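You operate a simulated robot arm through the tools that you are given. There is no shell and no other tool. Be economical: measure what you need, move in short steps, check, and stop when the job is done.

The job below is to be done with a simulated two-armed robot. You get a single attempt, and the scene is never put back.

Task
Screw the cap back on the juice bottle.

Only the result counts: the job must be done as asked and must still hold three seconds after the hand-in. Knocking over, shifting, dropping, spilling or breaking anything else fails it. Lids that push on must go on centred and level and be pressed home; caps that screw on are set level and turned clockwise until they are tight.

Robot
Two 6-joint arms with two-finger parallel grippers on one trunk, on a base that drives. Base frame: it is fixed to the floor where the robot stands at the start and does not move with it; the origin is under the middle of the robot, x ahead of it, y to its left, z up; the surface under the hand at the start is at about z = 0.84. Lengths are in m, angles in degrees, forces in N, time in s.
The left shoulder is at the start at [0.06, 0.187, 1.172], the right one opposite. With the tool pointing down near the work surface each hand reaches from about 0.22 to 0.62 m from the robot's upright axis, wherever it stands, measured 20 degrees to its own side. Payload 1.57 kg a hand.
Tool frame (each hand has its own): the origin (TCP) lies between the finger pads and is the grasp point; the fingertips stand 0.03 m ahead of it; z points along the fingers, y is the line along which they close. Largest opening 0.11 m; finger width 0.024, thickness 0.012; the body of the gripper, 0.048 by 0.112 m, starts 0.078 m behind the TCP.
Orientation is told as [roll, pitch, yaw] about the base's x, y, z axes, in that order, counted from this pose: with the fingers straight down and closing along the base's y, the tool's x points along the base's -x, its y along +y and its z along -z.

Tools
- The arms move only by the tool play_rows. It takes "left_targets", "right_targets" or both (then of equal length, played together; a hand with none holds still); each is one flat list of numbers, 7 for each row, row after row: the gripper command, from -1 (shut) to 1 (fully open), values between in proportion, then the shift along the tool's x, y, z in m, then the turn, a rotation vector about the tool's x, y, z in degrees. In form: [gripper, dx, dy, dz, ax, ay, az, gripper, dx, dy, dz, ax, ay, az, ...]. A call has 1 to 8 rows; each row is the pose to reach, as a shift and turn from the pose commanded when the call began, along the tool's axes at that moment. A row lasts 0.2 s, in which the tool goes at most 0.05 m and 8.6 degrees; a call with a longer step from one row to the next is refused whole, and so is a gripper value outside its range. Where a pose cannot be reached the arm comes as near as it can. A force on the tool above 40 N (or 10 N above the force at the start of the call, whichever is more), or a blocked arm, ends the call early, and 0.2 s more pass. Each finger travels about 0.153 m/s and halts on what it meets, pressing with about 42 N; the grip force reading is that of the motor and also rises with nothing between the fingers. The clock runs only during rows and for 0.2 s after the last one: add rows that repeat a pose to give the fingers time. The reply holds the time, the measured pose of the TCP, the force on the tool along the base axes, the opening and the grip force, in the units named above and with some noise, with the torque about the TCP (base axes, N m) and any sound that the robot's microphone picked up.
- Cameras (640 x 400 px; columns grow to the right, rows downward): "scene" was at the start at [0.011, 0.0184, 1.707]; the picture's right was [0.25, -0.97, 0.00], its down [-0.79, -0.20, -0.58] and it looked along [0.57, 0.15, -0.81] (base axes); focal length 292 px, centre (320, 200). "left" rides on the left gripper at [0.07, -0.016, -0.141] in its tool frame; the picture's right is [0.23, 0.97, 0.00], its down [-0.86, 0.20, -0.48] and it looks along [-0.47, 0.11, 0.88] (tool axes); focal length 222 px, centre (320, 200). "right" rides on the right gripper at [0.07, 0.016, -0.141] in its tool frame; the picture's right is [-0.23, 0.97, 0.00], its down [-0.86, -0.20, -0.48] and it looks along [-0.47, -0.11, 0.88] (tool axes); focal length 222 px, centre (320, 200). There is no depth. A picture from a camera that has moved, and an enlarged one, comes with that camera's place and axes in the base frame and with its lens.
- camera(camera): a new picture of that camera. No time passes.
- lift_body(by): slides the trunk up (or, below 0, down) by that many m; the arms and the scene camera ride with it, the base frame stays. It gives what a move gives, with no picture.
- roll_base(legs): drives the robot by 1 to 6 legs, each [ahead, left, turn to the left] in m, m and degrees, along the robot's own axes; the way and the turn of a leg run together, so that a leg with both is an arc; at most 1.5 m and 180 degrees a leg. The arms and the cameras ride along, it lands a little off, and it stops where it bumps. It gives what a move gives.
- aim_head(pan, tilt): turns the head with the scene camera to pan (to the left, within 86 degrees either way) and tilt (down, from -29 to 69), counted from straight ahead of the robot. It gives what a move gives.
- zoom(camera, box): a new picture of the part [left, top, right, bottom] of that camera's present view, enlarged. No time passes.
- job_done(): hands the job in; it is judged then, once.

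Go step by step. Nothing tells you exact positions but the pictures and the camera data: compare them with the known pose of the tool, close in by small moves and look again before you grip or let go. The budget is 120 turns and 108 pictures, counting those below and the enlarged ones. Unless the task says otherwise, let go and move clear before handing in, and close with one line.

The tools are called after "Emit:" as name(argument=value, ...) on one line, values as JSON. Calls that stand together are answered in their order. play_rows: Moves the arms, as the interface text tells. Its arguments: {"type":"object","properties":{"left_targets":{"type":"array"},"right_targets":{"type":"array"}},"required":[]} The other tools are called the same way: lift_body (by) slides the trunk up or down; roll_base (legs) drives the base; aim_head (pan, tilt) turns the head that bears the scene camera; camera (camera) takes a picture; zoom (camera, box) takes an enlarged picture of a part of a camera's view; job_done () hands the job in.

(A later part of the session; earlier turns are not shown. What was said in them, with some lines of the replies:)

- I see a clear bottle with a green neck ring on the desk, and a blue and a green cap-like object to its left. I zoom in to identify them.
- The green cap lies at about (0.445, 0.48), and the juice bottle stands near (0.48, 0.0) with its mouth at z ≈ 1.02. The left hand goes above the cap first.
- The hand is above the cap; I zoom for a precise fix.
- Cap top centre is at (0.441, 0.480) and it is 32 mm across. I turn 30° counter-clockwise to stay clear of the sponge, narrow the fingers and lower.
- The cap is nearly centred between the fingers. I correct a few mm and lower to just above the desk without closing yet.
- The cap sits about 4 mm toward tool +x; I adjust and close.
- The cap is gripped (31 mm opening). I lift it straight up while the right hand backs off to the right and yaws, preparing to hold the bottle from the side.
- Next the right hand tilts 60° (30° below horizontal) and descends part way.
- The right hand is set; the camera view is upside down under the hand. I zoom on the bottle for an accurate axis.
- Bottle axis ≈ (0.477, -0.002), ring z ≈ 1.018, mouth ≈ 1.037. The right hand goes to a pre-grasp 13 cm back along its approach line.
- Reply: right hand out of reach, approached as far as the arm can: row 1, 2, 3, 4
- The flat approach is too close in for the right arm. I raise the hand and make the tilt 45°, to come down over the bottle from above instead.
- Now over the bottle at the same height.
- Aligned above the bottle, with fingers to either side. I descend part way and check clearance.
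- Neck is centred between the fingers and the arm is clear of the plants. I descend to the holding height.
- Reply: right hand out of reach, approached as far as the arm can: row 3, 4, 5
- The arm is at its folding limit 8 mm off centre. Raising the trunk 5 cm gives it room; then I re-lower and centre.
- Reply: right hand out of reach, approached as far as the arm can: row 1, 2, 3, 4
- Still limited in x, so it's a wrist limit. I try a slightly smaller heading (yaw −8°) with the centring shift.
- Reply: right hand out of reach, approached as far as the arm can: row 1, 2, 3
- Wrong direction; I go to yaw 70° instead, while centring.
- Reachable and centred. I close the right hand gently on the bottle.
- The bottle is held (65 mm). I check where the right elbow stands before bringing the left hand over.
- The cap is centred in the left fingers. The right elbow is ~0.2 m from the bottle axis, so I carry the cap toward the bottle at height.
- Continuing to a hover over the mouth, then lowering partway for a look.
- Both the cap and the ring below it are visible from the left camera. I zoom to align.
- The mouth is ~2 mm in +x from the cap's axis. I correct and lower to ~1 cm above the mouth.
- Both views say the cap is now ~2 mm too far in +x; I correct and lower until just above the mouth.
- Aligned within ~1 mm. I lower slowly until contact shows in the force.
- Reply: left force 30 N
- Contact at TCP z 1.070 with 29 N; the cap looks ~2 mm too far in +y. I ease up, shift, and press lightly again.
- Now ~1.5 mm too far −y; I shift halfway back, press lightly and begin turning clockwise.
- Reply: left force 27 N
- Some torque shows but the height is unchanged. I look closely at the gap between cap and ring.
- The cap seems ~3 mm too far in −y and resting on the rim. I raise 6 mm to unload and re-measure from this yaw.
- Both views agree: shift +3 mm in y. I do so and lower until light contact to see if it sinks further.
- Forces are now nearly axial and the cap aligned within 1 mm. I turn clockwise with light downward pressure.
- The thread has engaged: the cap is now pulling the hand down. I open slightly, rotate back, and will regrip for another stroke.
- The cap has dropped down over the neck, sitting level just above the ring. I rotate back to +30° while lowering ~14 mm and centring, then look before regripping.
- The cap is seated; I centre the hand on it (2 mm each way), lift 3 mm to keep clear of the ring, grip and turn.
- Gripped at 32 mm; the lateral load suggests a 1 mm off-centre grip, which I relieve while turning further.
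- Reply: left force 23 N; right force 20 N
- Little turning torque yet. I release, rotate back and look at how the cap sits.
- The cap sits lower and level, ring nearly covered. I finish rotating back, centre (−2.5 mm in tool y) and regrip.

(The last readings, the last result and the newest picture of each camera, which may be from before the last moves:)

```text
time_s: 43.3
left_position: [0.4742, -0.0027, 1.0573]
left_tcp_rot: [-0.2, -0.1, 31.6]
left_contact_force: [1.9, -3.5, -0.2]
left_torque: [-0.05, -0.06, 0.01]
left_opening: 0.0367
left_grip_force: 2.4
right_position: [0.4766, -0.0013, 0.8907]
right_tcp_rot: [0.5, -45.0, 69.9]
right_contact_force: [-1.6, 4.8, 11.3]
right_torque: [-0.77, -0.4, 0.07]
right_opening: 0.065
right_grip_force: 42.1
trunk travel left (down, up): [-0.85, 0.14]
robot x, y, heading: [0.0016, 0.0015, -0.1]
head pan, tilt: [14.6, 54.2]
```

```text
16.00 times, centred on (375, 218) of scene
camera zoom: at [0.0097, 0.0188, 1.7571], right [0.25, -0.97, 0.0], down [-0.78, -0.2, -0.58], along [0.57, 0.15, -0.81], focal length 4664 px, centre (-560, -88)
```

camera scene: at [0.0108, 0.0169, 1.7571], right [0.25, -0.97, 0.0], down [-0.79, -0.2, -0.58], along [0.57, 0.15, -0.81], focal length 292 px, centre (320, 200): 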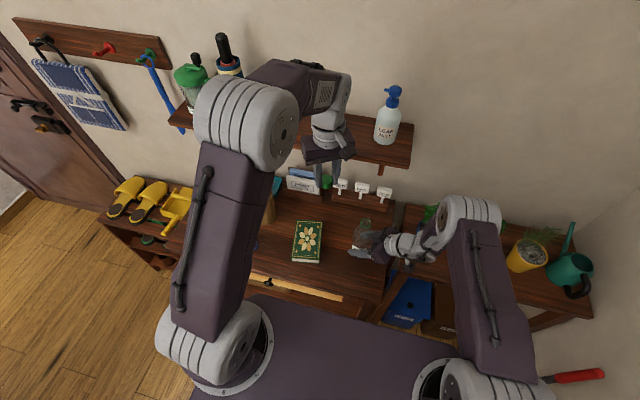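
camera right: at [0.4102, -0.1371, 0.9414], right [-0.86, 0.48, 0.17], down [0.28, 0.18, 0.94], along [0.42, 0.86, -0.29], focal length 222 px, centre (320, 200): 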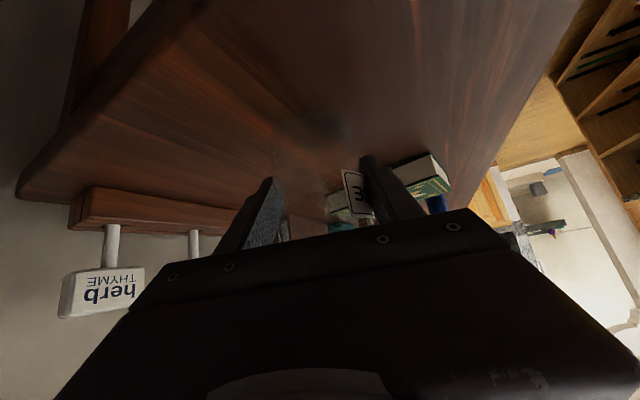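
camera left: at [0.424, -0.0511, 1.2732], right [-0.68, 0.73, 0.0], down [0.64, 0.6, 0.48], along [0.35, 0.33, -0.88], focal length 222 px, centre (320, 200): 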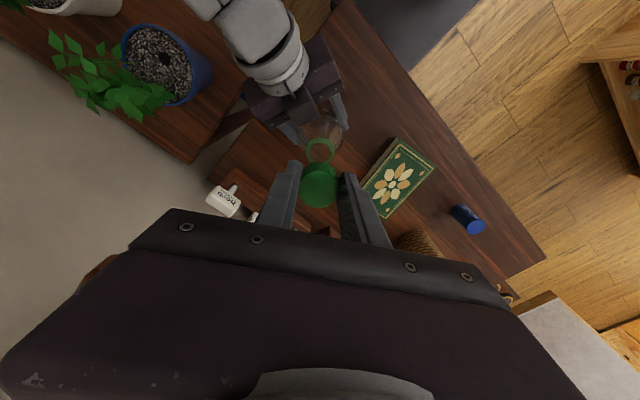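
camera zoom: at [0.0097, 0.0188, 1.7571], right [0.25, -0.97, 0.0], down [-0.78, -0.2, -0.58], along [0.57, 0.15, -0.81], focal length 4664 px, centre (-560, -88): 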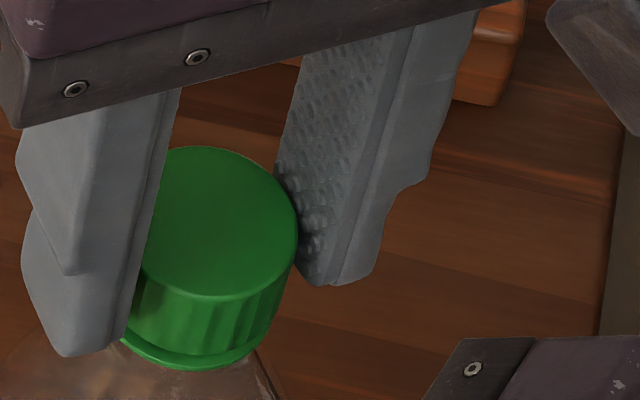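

Cap sits toward the left finger; I shift −1.8 mm y, +2.5 mm x, close and turn.

Emit:
play_rows(left_targets=[-0.3, 0.0025, -0.0018, 0, 0, 0, 0, -0.4, 0.0025, -0.0018, 0, 0, 0, 0, -1, 0.0025, -0.0018, 0, 0, 0, 0, -1, 0.0025, -0.0018, 0, 0, 0, 8, -1, 0.0025, -0.0018, 0, 0, 0, 16, -1, 0.0025, -0.0018, 0, 0, 0, 24, -1, 0.0025, -0.0018, 0, 0, 0, 32, -1, 0.0025, -0.0018, 0, 0, 0, 40])

Emit:
zoom(camera="left", box=[270, 140, 370, 220])

```text
time_s: 45.1
left_position: [0.471, -0.0042, 1.0562]
left_tcp_rot: [0.0, 0.1, -8.6]
left_contact_force: [-1.5, 12.5, 0.1]
left_torque: [0.6, 0.29, 0.09]
left_opening: 0.0314
left_grip_force: 40.2
right_position: [0.4757, -0.0013, 0.8908]
right_tcp_rot: [0.6, -44.9, 69.6]
right_contact_force: [0.1, -10.4, 8.9]
right_torque: [1.29, 0.21, -0.07]
right_opening: 0.0649
right_grip_force: 42.4
trunk travel left (down, up): [-0.85, 0.14]
robot x, y, heading: [-0.0012, 0.0014, 0.1]
head pan, tilt: [14.6, 54.2]
```

```text
5.00 times, centred on (320, 180) of left
camera zoom: at [0.4007, -0.0094, 1.1987], right [-0.08, 1.0, 0.0], down [0.88, 0.07, 0.48], along [0.48, 0.04, -0.88], focal length 1111 px, centre (320, 300)
```

zoom: 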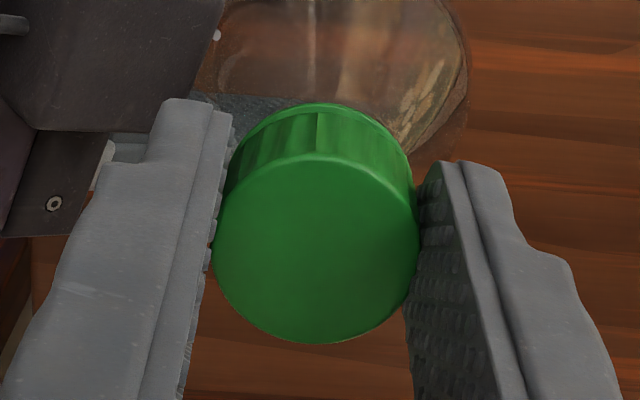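

A ridge mark stays fixed relative to the fingers, so the cap is turning with the hand. I keep turning.

Emit:
play_rows(left_targets=[-1, 0, 0.0012, 0, 0, 0, 8, -1, 0, 0.0012, 0, 0, 0, 16, -1, 0, 0.0012, 0, 0, 0, 24, -1, 0, 0.0012, 0.0003, 0, 0, 32, -1, 0, 0.0012, 0.0005, 0, 0, 40, -1, 0, 0.0012, 0.0007, 0, 0, 48, -1, 0, 0.0012, 0.0009, 0, 0, 56, -1, 0, 0.0012, 0.001, 0, 0, 64])

Emit:
zoom(camera="left", box=[270, 140, 370, 220])

```text
time_s: 46.9
left_position: [0.4716, -0.0041, 1.0552]
left_tcp_rot: [0.2, 0.1, -72.7]
left_contact_force: [6.4, 26.2, 0.9]
left_torque: [1.18, 0.06, 0.11]
left_opening: 0.0311
left_grip_force: 39.8
right_position: [0.4753, -0.0037, 0.8918]
right_tcp_rot: [0.6, -45.0, 69.8]
right_contact_force: [-6.0, -30.2, 13.5]
right_torque: [2.53, -1.24, 0.01]
right_opening: 0.0651
right_grip_force: 41.6
trunk travel left (down, up): [-0.85, 0.14]
robot x, y, heading: [-0.0018, -0.0, -0.1]
head pan, tilt: [14.6, 54.2]
```

```text
5.00 times, centred on (320, 180) of left
camera zoom: at [0.4362, 0.058, 1.1984], right [0.86, 0.51, 0.0], down [0.44, -0.76, 0.48], along [0.25, -0.41, -0.88], focal length 1111 px, centre (320, 300)
```

zoom: 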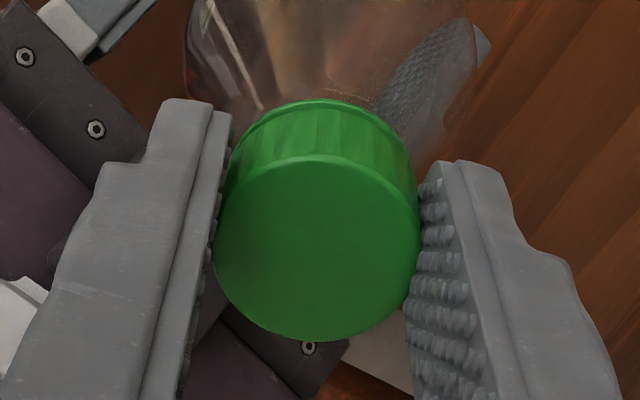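

Side load builds up because the grip is eccentric along tool x. I unload by moving +2 mm along tool x, release, and measure the lateral offset at this yaw.

Emit:
play_rows(left_targets=[-1, 0.001, 0, 0, 0, 0, 0, -1, 0.002, 0, 0, 0, 0, 0, -0.1, 0.002, 0, 0, 0, 0, 0, -0.1, 0.002, 0, 0, 0, 0, 0])

Emit:
zoom(camera="left", box=[270, 140, 370, 220])

```text
time_s: 47.9
left_position: [0.4713, -0.0008, 1.0554]
left_tcp_rot: [0.2, 0.0, -72.6]
left_contact_force: [-0.4, 0.7, 0.2]
left_torque: [0.02, 0.0, 0.02]
left_opening: 0.0496
left_grip_force: 0.0
right_position: [0.4761, -0.0007, 0.8912]
right_tcp_rot: [0.7, -45.1, 69.8]
right_contact_force: [-1.7, 1.0, 9.8]
right_torque: [-0.17, 0.09, -0.04]
right_opening: 0.0651
right_grip_force: 42.4
trunk travel left (down, up): [-0.85, 0.14]
robot x, y, heading: [0.0015, -0.0033, 0.0]
head pan, tilt: [14.6, 54.2]
```

```text
5.00 times, centred on (320, 180) of left
camera zoom: at [0.4349, 0.0602, 1.1977], right [0.86, 0.51, 0.0], down [0.45, -0.76, 0.48], along [0.24, -0.41, -0.88], focal length 1111 px, centre (320, 300)
```

zoom: 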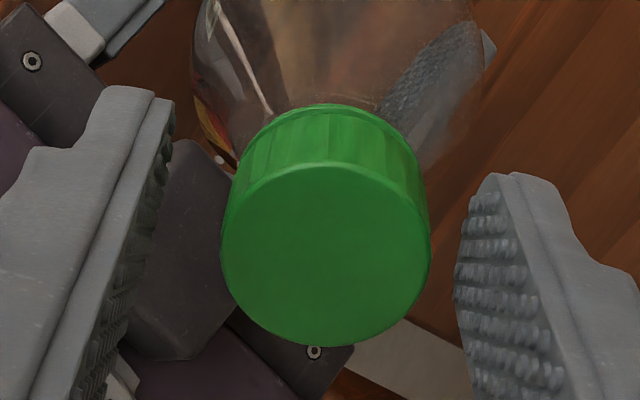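

Offset +1.4 mm in tool y here. I rotate back with that correction and will measure at +30°.

Emit:
play_rows(left_targets=[-0.1, 0, 0.0014, 0, 0, 0, -8.5, -0.1, 0, 0.0014, 0, 0, 0, -17, -0.1, 0, 0.0014, 0, 0, 0, -25.5, -0.1, 0, 0.0014, 0, 0, 0, -34, -0.1, 0, 0.0014, 0, 0, 0, -42.5, -0.1, 0, 0.0014, 0, 0, 0, -51, -0.1, 0, 0.0014, 0, 0, 0, -59.5, -0.1, 0, 0.0014, 0, 0, 0, -68])

Emit:
play_rows(left_targets=[-0.1, 0, 0, 0, 0, 0, -8.5, -0.1, 0, 0, 0, 0, 0, -17, -0.1, 0, 0, 0, 0, 0, -25.5, -0.1, 0, 0, 0, 0, 0, -34, -0.1, 0, 0, 0, 0, 0, -34])

Emit:
zoom(camera="left", box=[270, 140, 370, 220])

Emit:
zoom(camera="scene", box=[363, 206, 387, 230])

```text
time_s: 49.7
left_position: [0.4735, -0.0024, 1.0559]
left_tcp_rot: [0.0, -0.1, -4.3]
left_contact_force: [-0.8, 0.4, 1.1]
left_torque: [0.02, -0.01, -0.01]
left_opening: 0.049
left_grip_force: 0.2
right_position: [0.476, -0.0018, 0.8897]
right_tcp_rot: [0.5, -44.9, 69.9]
right_contact_force: [-1.3, 3.2, 8.4]
right_torque: [-0.11, 0.1, -0.06]
right_opening: 0.0651
right_grip_force: 42.1
trunk travel left (down, up): [-0.85, 0.14]
robot x, y, heading: [0.0054, -0.0013, -0.1]
head pan, tilt: [14.6, 54.2]
```

```text
time_s: 50.9
left_position: [0.473, -0.0022, 1.0549]
left_tcp_rot: [0.0, -0.1, 29.6]
left_contact_force: [0.0, -0.9, -0.2]
left_torque: [0.01, -0.02, 0.01]
left_opening: 0.0496
left_grip_force: 0.0
right_position: [0.4746, -0.0019, 0.8897]
right_tcp_rot: [0.5, -44.9, 69.8]
right_contact_force: [-1.5, 3.1, 8.6]
right_torque: [-0.11, 0.11, -0.03]
right_opening: 0.065
right_grip_force: 42.4
trunk travel left (down, up): [-0.85, 0.14]
robot x, y, heading: [0.003, 0.001, -0.0]
head pan, tilt: [14.6, 54.2]
```

```text
5.00 times, centred on (320, 180) of left
camera zoom: at [0.421, -0.05, 1.1977], right [-0.68, 0.73, 0.0], down [0.64, 0.6, 0.48], along [0.35, 0.32, -0.88], focal length 1111 px, centre (320, 300)
```

zoom: 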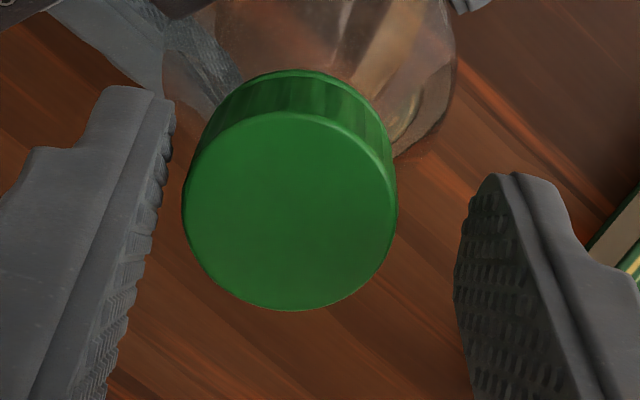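

```text
16.00 times, centred on (375, 218) of scene
camera zoom: at [0.0093, 0.0188, 1.757], right [0.25, -0.97, 0.0], down [-0.78, -0.2, -0.59], along [0.57, 0.15, -0.81], focal length 4664 px, centre (-560, -88)
```

zoom: 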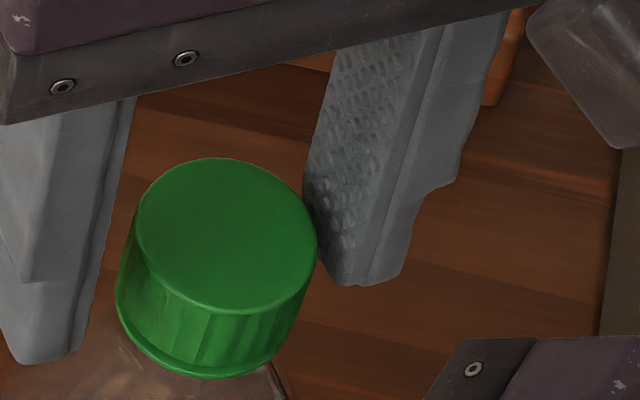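

The cap/bottle top has drifted ~6 mm toward −y. I check how the bottle stands in the right grip.

Emit:
zoom(camera="scene", box=[340, 190, 420, 260])

Emit:
camera(camera="right")

Emit:
camera(camera="left")

```text
5.71 times, centred on (380, 225) of scene
camera zoom: at [0.0093, 0.0188, 1.757], right [0.25, -0.97, 0.0], down [-0.78, -0.2, -0.59], along [0.57, 0.15, -0.81], focal length 1666 px, centre (-23, 57)
```

zoom: 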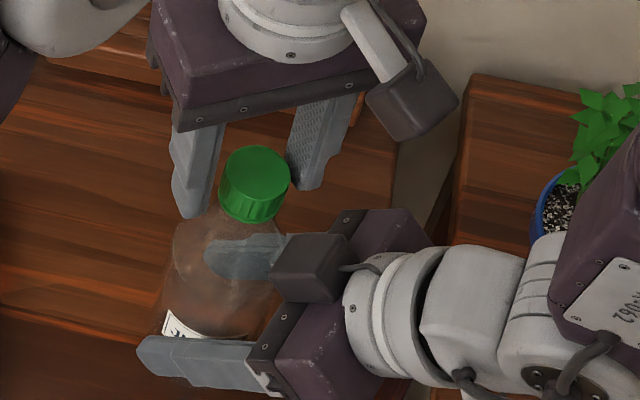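

```text
27 pictures are left
camera right: at [0.4097, -0.1366, 0.9418], right [-0.86, 0.48, 0.17], down [0.28, 0.18, 0.94], along [0.42, 0.86, -0.29], focal length 222 px, centre (320, 200)
```

right: 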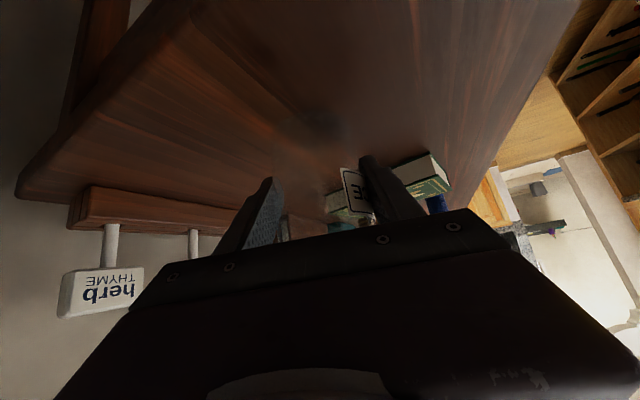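

```text
26 pictures are left
camera left: at [0.421, -0.05, 1.1977], right [-0.68, 0.73, 0.0], down [0.64, 0.6, 0.48], along [0.35, 0.32, -0.88], focal length 222 px, centre (320, 200)
```

left: 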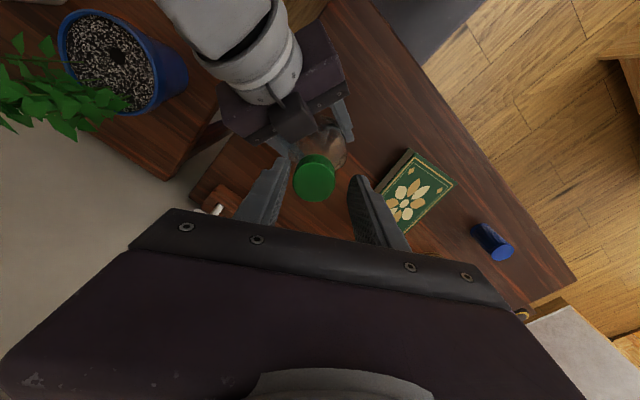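

The bottle has pivoted ~2.5° in the right grip. I open the right hand a few mm so it settles flat on its base, and regrip.

Emit:
play_rows(right_targets=[0.25, 0, 0, 0, 0, 0, 0, 0.35, 0, 0, 0, 0, 0, 0, 0.4, 0, 0, 0, 0, 0, 0, 0.4, 0, 0, 0, 0, 0, 0, 0.3, 0, 0, 0, 0, 0, 0, 0.2, 0, 0, 0, 0, 0, 0, 0, 0, 0, 0, 0, 0, 0, 0, 0, 0, 0, 0, 0, 0])

Emit:
zoom(camera="left", box=[270, 140, 370, 220])

Emit:
zoom(camera="scene", box=[363, 206, 387, 230])

```text
time_s: 52.7
left_position: [0.4738, -0.0023, 1.055]
left_tcp_rot: [0.0, 0.0, 29.5]
left_contact_force: [-0.4, -0.4, -0.3]
left_torque: [0.0, -0.03, -0.03]
left_opening: 0.0496
left_grip_force: 0.1
right_position: [0.4771, -0.0021, 0.8908]
right_tcp_rot: [0.6, -45.1, 69.7]
right_contact_force: [-0.3, 0.7, 1.1]
right_torque: [0.03, -0.05, 0.01]
right_opening: 0.0648
right_grip_force: 42.3
trunk travel left (down, up): [-0.85, 0.14]
robot x, y, heading: [0.0006, -0.0006, -0.1]
head pan, tilt: [14.6, 54.2]
```

```text
5.00 times, centred on (320, 180) of left
camera zoom: at [0.4217, -0.0502, 1.1973], right [-0.68, 0.74, 0.0], down [0.65, 0.59, 0.48], along [0.35, 0.32, -0.88], focal length 1111 px, centre (320, 300)
```

zoom: 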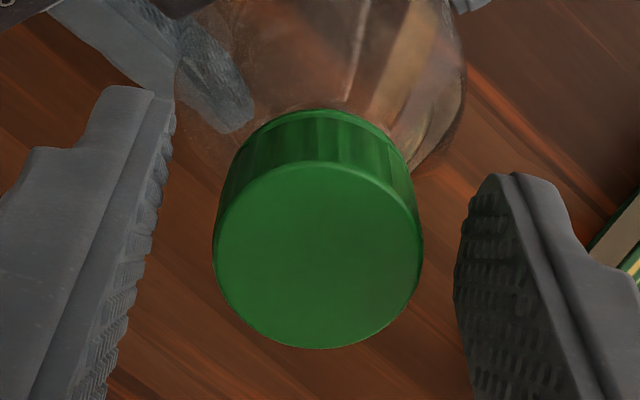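

```text
16.00 times, centred on (375, 218) of scene
camera zoom: at [0.0107, 0.0184, 1.757], right [0.25, -0.97, 0.0], down [-0.79, -0.2, -0.58], along [0.57, 0.15, -0.81], focal length 4664 px, centre (-560, -88)
```

zoom: 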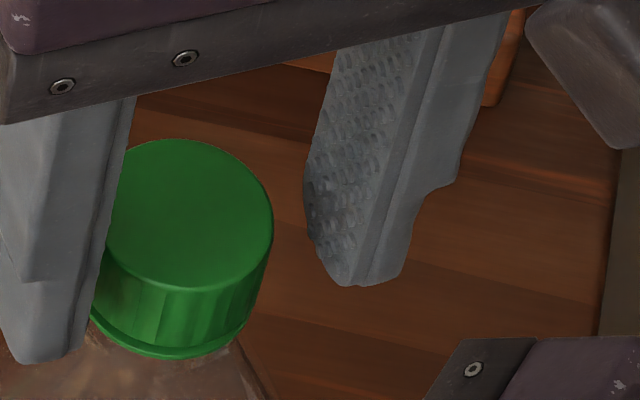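

Upright again and nearly centred. I regrip with a small correction and turn 40°, watching side force and torque.

Emit:
play_rows(left_targets=[-0.1, -0.0008, 0.0008, -0.0015, 0, 0, 0, -0.4, -0.0008, 0.0008, -0.0015, 0, 0, 0, -1, -0.0008, 0.0008, -0.0015, 0, 0, 0, -1, -0.0008, 0.0008, -0.0015, 0, 0, 0])

Emit:
play_rows(left_targets=[-1, 0, 0, 0, 0, 0, 8, -1, 0, 0, 0, 0, 0, 16, -1, 0, 0, 0, 0, 0, 24, -1, 0, 0, 0, 0, 0, 32])

```text
time_s: 53.7
left_position: [0.4748, -0.001, 1.0561]
left_tcp_rot: [0.0, 0.0, 29.5]
left_contact_force: [2.0, -1.0, 0.2]
left_torque: [0.0, -0.01, 0.03]
left_opening: 0.0309
left_grip_force: 40.5
right_position: [0.4763, -0.0017, 0.8913]
right_tcp_rot: [0.7, -45.0, 69.8]
right_contact_force: [-1.7, 1.7, 1.8]
right_torque: [-0.28, -0.4, -0.02]
right_opening: 0.0651
right_grip_force: 42.3
trunk travel left (down, up): [-0.85, 0.14]
robot x, y, heading: [0.0023, -0.0028, -0.0]
head pan, tilt: [14.6, 54.2]
```

```text
time_s: 54.7
left_position: [0.4737, 0.0001, 1.0548]
left_tcp_rot: [0.0, 0.1, -2.7]
left_contact_force: [-2.6, 11.4, 0.8]
left_torque: [0.35, 0.05, 0.05]
left_opening: 0.0307
left_grip_force: 39.7
right_position: [0.4761, -0.0027, 0.8908]
right_tcp_rot: [0.6, -44.9, 69.6]
right_contact_force: [1.1, -11.0, 1.8]
right_torque: [1.38, 0.25, -0.08]
right_opening: 0.0653
right_grip_force: 42.1
trunk travel left (down, up): [-0.85, 0.14]
robot x, y, heading: [0.0002, 0.0034, -0.2]
head pan, tilt: [14.6, 54.2]
```

The side force implies the cap sits 1.8 mm off in tool x; I compensate along the arc as I keep turning.

Emit:
play_rows(left_targets=[-1, 0, 0.0012, 0, 0, 0, 8, -1, 0, 0.0014, 0, 0, 0, 16, -1, 0, 0.0016, 0, 0, 0, 24, -1, -0.0001, 0.0019, 0, 0, 0, 32, -1, -0.0003, 0.0021, 0, 0, 0, 40, -1, -0.0005, 0.0023, 0, 0, 0, 48, -1, -0.0007, 0.0025, 0, 0, 0, 56, -1, -0.0009, 0.0026, 0, 0, 0, 64])

```text
time_s: 56.5
left_position: [0.4764, -0.0003, 1.0561]
left_tcp_rot: [0.1, -0.1, -66.5]
left_contact_force: [-0.5, -1.1, -1.9]
left_torque: [0.01, -0.06, 0.93]
left_opening: 0.0316
left_grip_force: 40.4
right_position: [0.477, -0.0024, 0.8894]
right_tcp_rot: [0.7, -45.0, 69.7]
right_contact_force: [0.6, 1.8, 0.6]
right_torque: [-0.39, 0.1, -0.97]
right_opening: 0.0639
right_grip_force: 41.6
trunk travel left (down, up): [-0.85, 0.14]
robot x, y, heading: [-0.0039, -0.0012, -0.0]
head pan, tilt: [14.6, 54.2]
```

Torque jumped to 0.93 N·m with almost no side load: the cap is tightening. I turn a bit more to confirm.

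Emit:
play_rows(left_targets=[-1, 0, 0, 0, 0, 0, 5, -1, 0, 0, 0, 0, 0, 10, -1, 0, 0, 0, 0, 0, 10])

Emit:
zoom(camera="left", box=[270, 140, 370, 220])

```text
time_s: 57.3
left_position: [0.4764, 0.0011, 1.0567]
left_tcp_rot: [0.0, 0.0, -76.6]
left_contact_force: [3.3, 3.2, 0.0]
left_torque: [0.05, -0.11, 0.78]
left_opening: 0.0322
left_grip_force: 40.4
right_position: [0.4762, -0.0029, 0.8907]
right_tcp_rot: [0.7, -44.8, 69.8]
right_contact_force: [-4.7, -2.5, 0.3]
right_torque: [0.42, -0.44, -0.74]
right_opening: 0.064
right_grip_force: 41.8
trunk travel left (down, up): [-0.85, 0.14]
robot x, y, heading: [0.002, -0.0007, 0.1]
head pan, tilt: [14.6, 54.2]
```

```text
5.00 times, centred on (320, 180) of left
camera zoom: at [0.4444, 0.0659, 1.1988], right [0.89, 0.45, 0.0], down [0.39, -0.79, 0.48], along [0.21, -0.43, -0.88], focal length 1111 px, centre (320, 300)
```

zoom: 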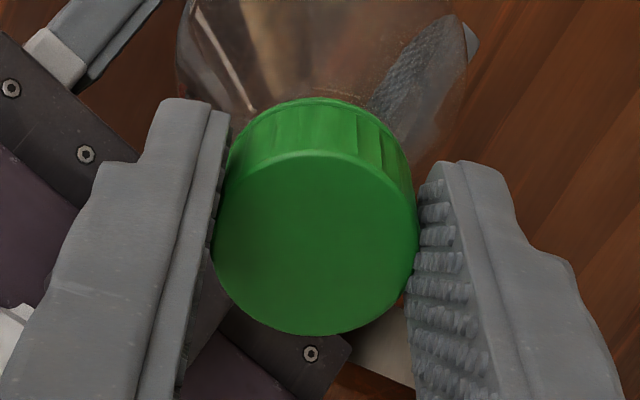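

The torque now saturates with the fingers slipping over the ridges, so the cap is tight. I release and lift the left hand clear.

Emit:
play_rows(left_targets=[-0.5, 0, 0, 0, 0, 0, 0, 0.1, 0, 0, 0, 0, 0, 0, 0.2, 0, 0, 0, 0, 0, 0, 0.2, 0, 0, -0.02, 0, 0, 0, 0.2, 0, 0, -0.05, 0, 0, 0, 0.2, 0, 0, -0.09, 0, 0, 0, 0.2, 0, 0, -0.13, 0, 0, 0, 0.2, 0, 0, -0.16, 0, 0, 0])

Emit:
zoom(camera="scene", box=[340, 190, 400, 250])

Emit:
camera(camera="left")

```text
time_s: 59.1
left_position: [0.4753, 0.0012, 1.2149]
left_tcp_rot: [0.1, 0.1, -76.4]
left_contact_force: [0.0, 0.3, 1.2]
left_torque: [0.03, 0.02, -0.01]
left_opening: 0.0659
left_grip_force: 0.1
right_position: [0.4757, -0.0018, 0.8909]
right_tcp_rot: [0.6, -44.8, 69.8]
right_contact_force: [-1.0, 0.3, -0.3]
right_torque: [-0.02, 0.01, 0.01]
right_opening: 0.064
right_grip_force: 41.6
trunk travel left (down, up): [-0.85, 0.14]
robot x, y, heading: [-0.003, 0.0004, 0.0]
head pan, tilt: [14.6, 54.2]
```

```text
6.67 times, centred on (370, 220) of scene
camera zoom: at [0.011, 0.0183, 1.757], right [0.25, -0.97, 0.0], down [-0.79, -0.2, -0.58], along [0.57, 0.15, -0.81], focal length 1943 px, centre (-13, 67)
```

zoom: 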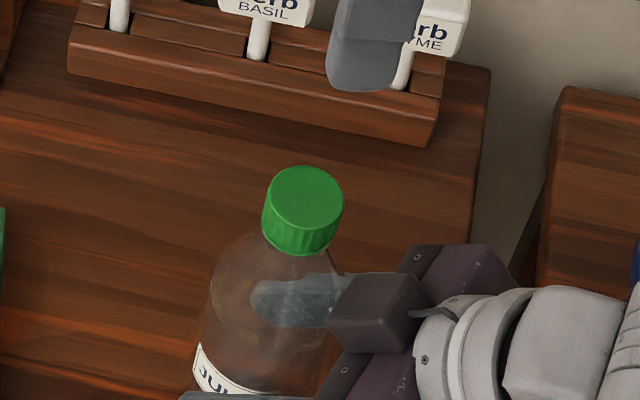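

```text
21 pictures are left
camera left: at [0.4432, 0.065, 1.3577], right [0.89, 0.45, 0.0], down [0.39, -0.79, 0.48], along [0.21, -0.43, -0.88], focal length 222 px, centre (320, 200)
```

left: 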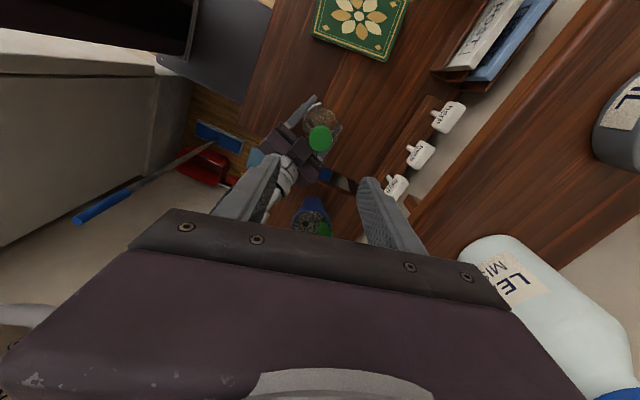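

The cap sits level down on the ring. I move the left hand away to the left while the right hand opens.

Emit:
play_rows(left_targets=[0.2, 0.04, 0, 0, 0, 0, 0, 0.2, 0.085, 0, 0, 0, 0, 0, 0.2, 0.13, 0, 0, 0, 0, 0, 0.2, 0.17, 0, 0, 0, 0, 0, 0.2, 0.21, 0, 0, 0, 0, 0, 0.2, 0.21, 0, 0, 0, 0, 0], right_targets=[0.25, 0, 0, 0, 0, 0, 0, 0.4, 0, 0, 0, 0, 0, 0, 0.6, 0, 0, 0, 0, 0, 0, 0.8, 0, 0, 0, 0, 0, 0, 1, 0, 0, 0, 0, 0, 0, 1, 0, 0, 0, 0, 0, 0])

Emit:
zoom(camera="scene", box=[320, 170, 440, 270])

```text
time_s: 60.5
left_position: [0.4266, 0.2099, 1.2175]
left_tcp_rot: [0.0, 0.0, -76.5]
left_contact_force: [0.5, -0.4, 0.0]
left_torque: [0.02, -0.01, 0.01]
left_opening: 0.0661
left_grip_force: 0.2
right_position: [0.4779, -0.003, 0.8891]
right_tcp_rot: [0.8, -44.9, 69.8]
right_contact_force: [-0.6, 0.4, 0.1]
right_torque: [0.0, -0.01, 0.0]
right_opening: 0.11
right_grip_force: 0.1
trunk travel left (down, up): [-0.85, 0.14]
robot x, y, heading: [0.0001, 0.0041, -0.3]
head pan, tilt: [14.6, 54.2]
```

```text
4.00 times, centred on (380, 220) of scene
camera zoom: at [0.0114, 0.0173, 1.757], right [0.25, -0.97, 0.0], down [-0.79, -0.2, -0.58], along [0.57, 0.15, -0.81], focal length 1166 px, centre (80, 120)
```

zoom: 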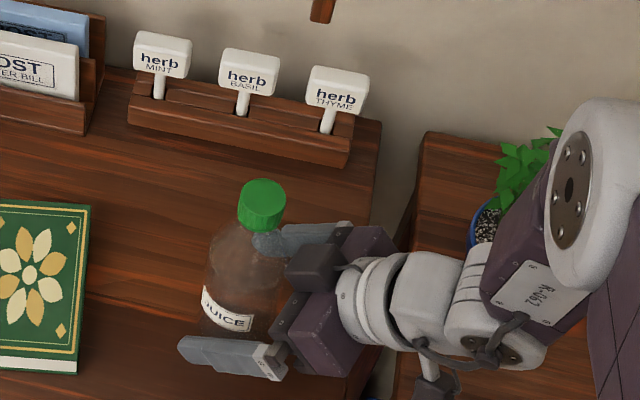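

The bottle stands free and upright, fingers well apart. The right hand lifts straight up and clear.

Emit:
play_rows(right_targets=[1, -0.014, 0, -0.014, 0, 0, 0, 1, -0.035, 0, -0.035, 0, 0, 0, 1, -0.06, 0, -0.06, 0, 0, 0, 1, -0.09, 0, -0.09, 0, 0, 0, 1, -0.12, 0, -0.12, 0, 0, 0, 1, -0.15, 0, -0.15, 0, 0, 0, 1, -0.18, 0, -0.18, 0, 0, 0, 1, -0.2, 0, -0.2, 0, 0, 0])

Emit:
camera(camera="scene")

Emit:
zoom(camera="scene", box=[340, 190, 400, 250])

```text
time_s: 62.3
left_position: [0.4242, 0.2087, 1.2185]
left_tcp_rot: [0.0, 0.0, -76.5]
left_contact_force: [-0.6, -0.8, 0.2]
left_torque: [-0.01, -0.02, 0.01]
left_opening: 0.066
left_grip_force: 0.0
right_position: [0.4802, -0.0029, 1.1734]
right_tcp_rot: [0.7, -44.9, 69.7]
right_contact_force: [0.0, 0.5, 0.1]
right_torque: [-0.01, 0.0, -0.01]
right_opening: 0.1099
right_grip_force: 0.1
trunk travel left (down, up): [-0.85, 0.14]
robot x, y, heading: [0.0035, 0.0029, 0.2]
head pan, tilt: [14.6, 54.2]
```

```text
19 pictures are left
camera scene: at [0.0102, 0.0183, 1.757], right [0.25, -0.97, 0.0], down [-0.79, -0.2, -0.58], along [0.57, 0.15, -0.81], focal length 292 px, centre (320, 200)
```

scene: 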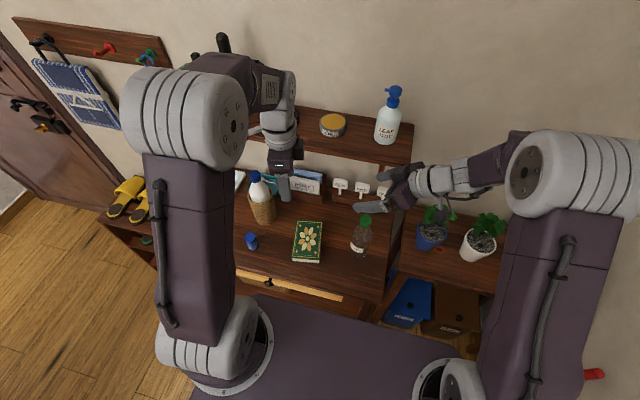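

```text
6.67 times, centred on (370, 220) of scene
camera zoom: at [0.0102, 0.0183, 1.757], right [0.25, -0.97, 0.0], down [-0.79, -0.2, -0.58], along [0.57, 0.15, -0.81], focal length 1943 px, centre (-13, 67)
```

zoom: 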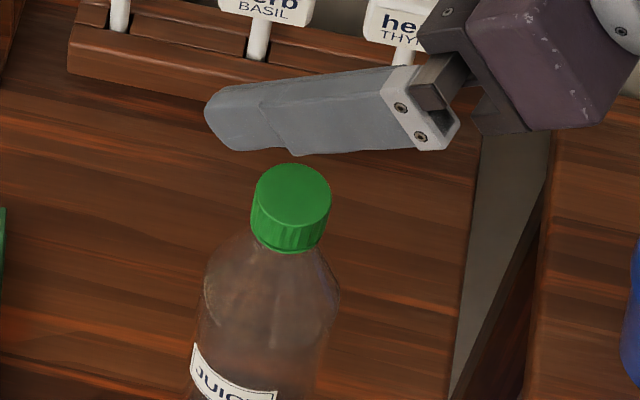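

The bottle stands upright with the green cap level and tight on its ring, both hands are clear, and nothing else has moved. I'm handing in.

Emit:
job_done()

```text
The job is handed in.
```

The green cap is back on the juice bottle, level and turned clockwise until the turning force levelled off and the fingers slipped on its ridges. The bottle stands upright, both hands are clear, and nothing else looks disturbed.
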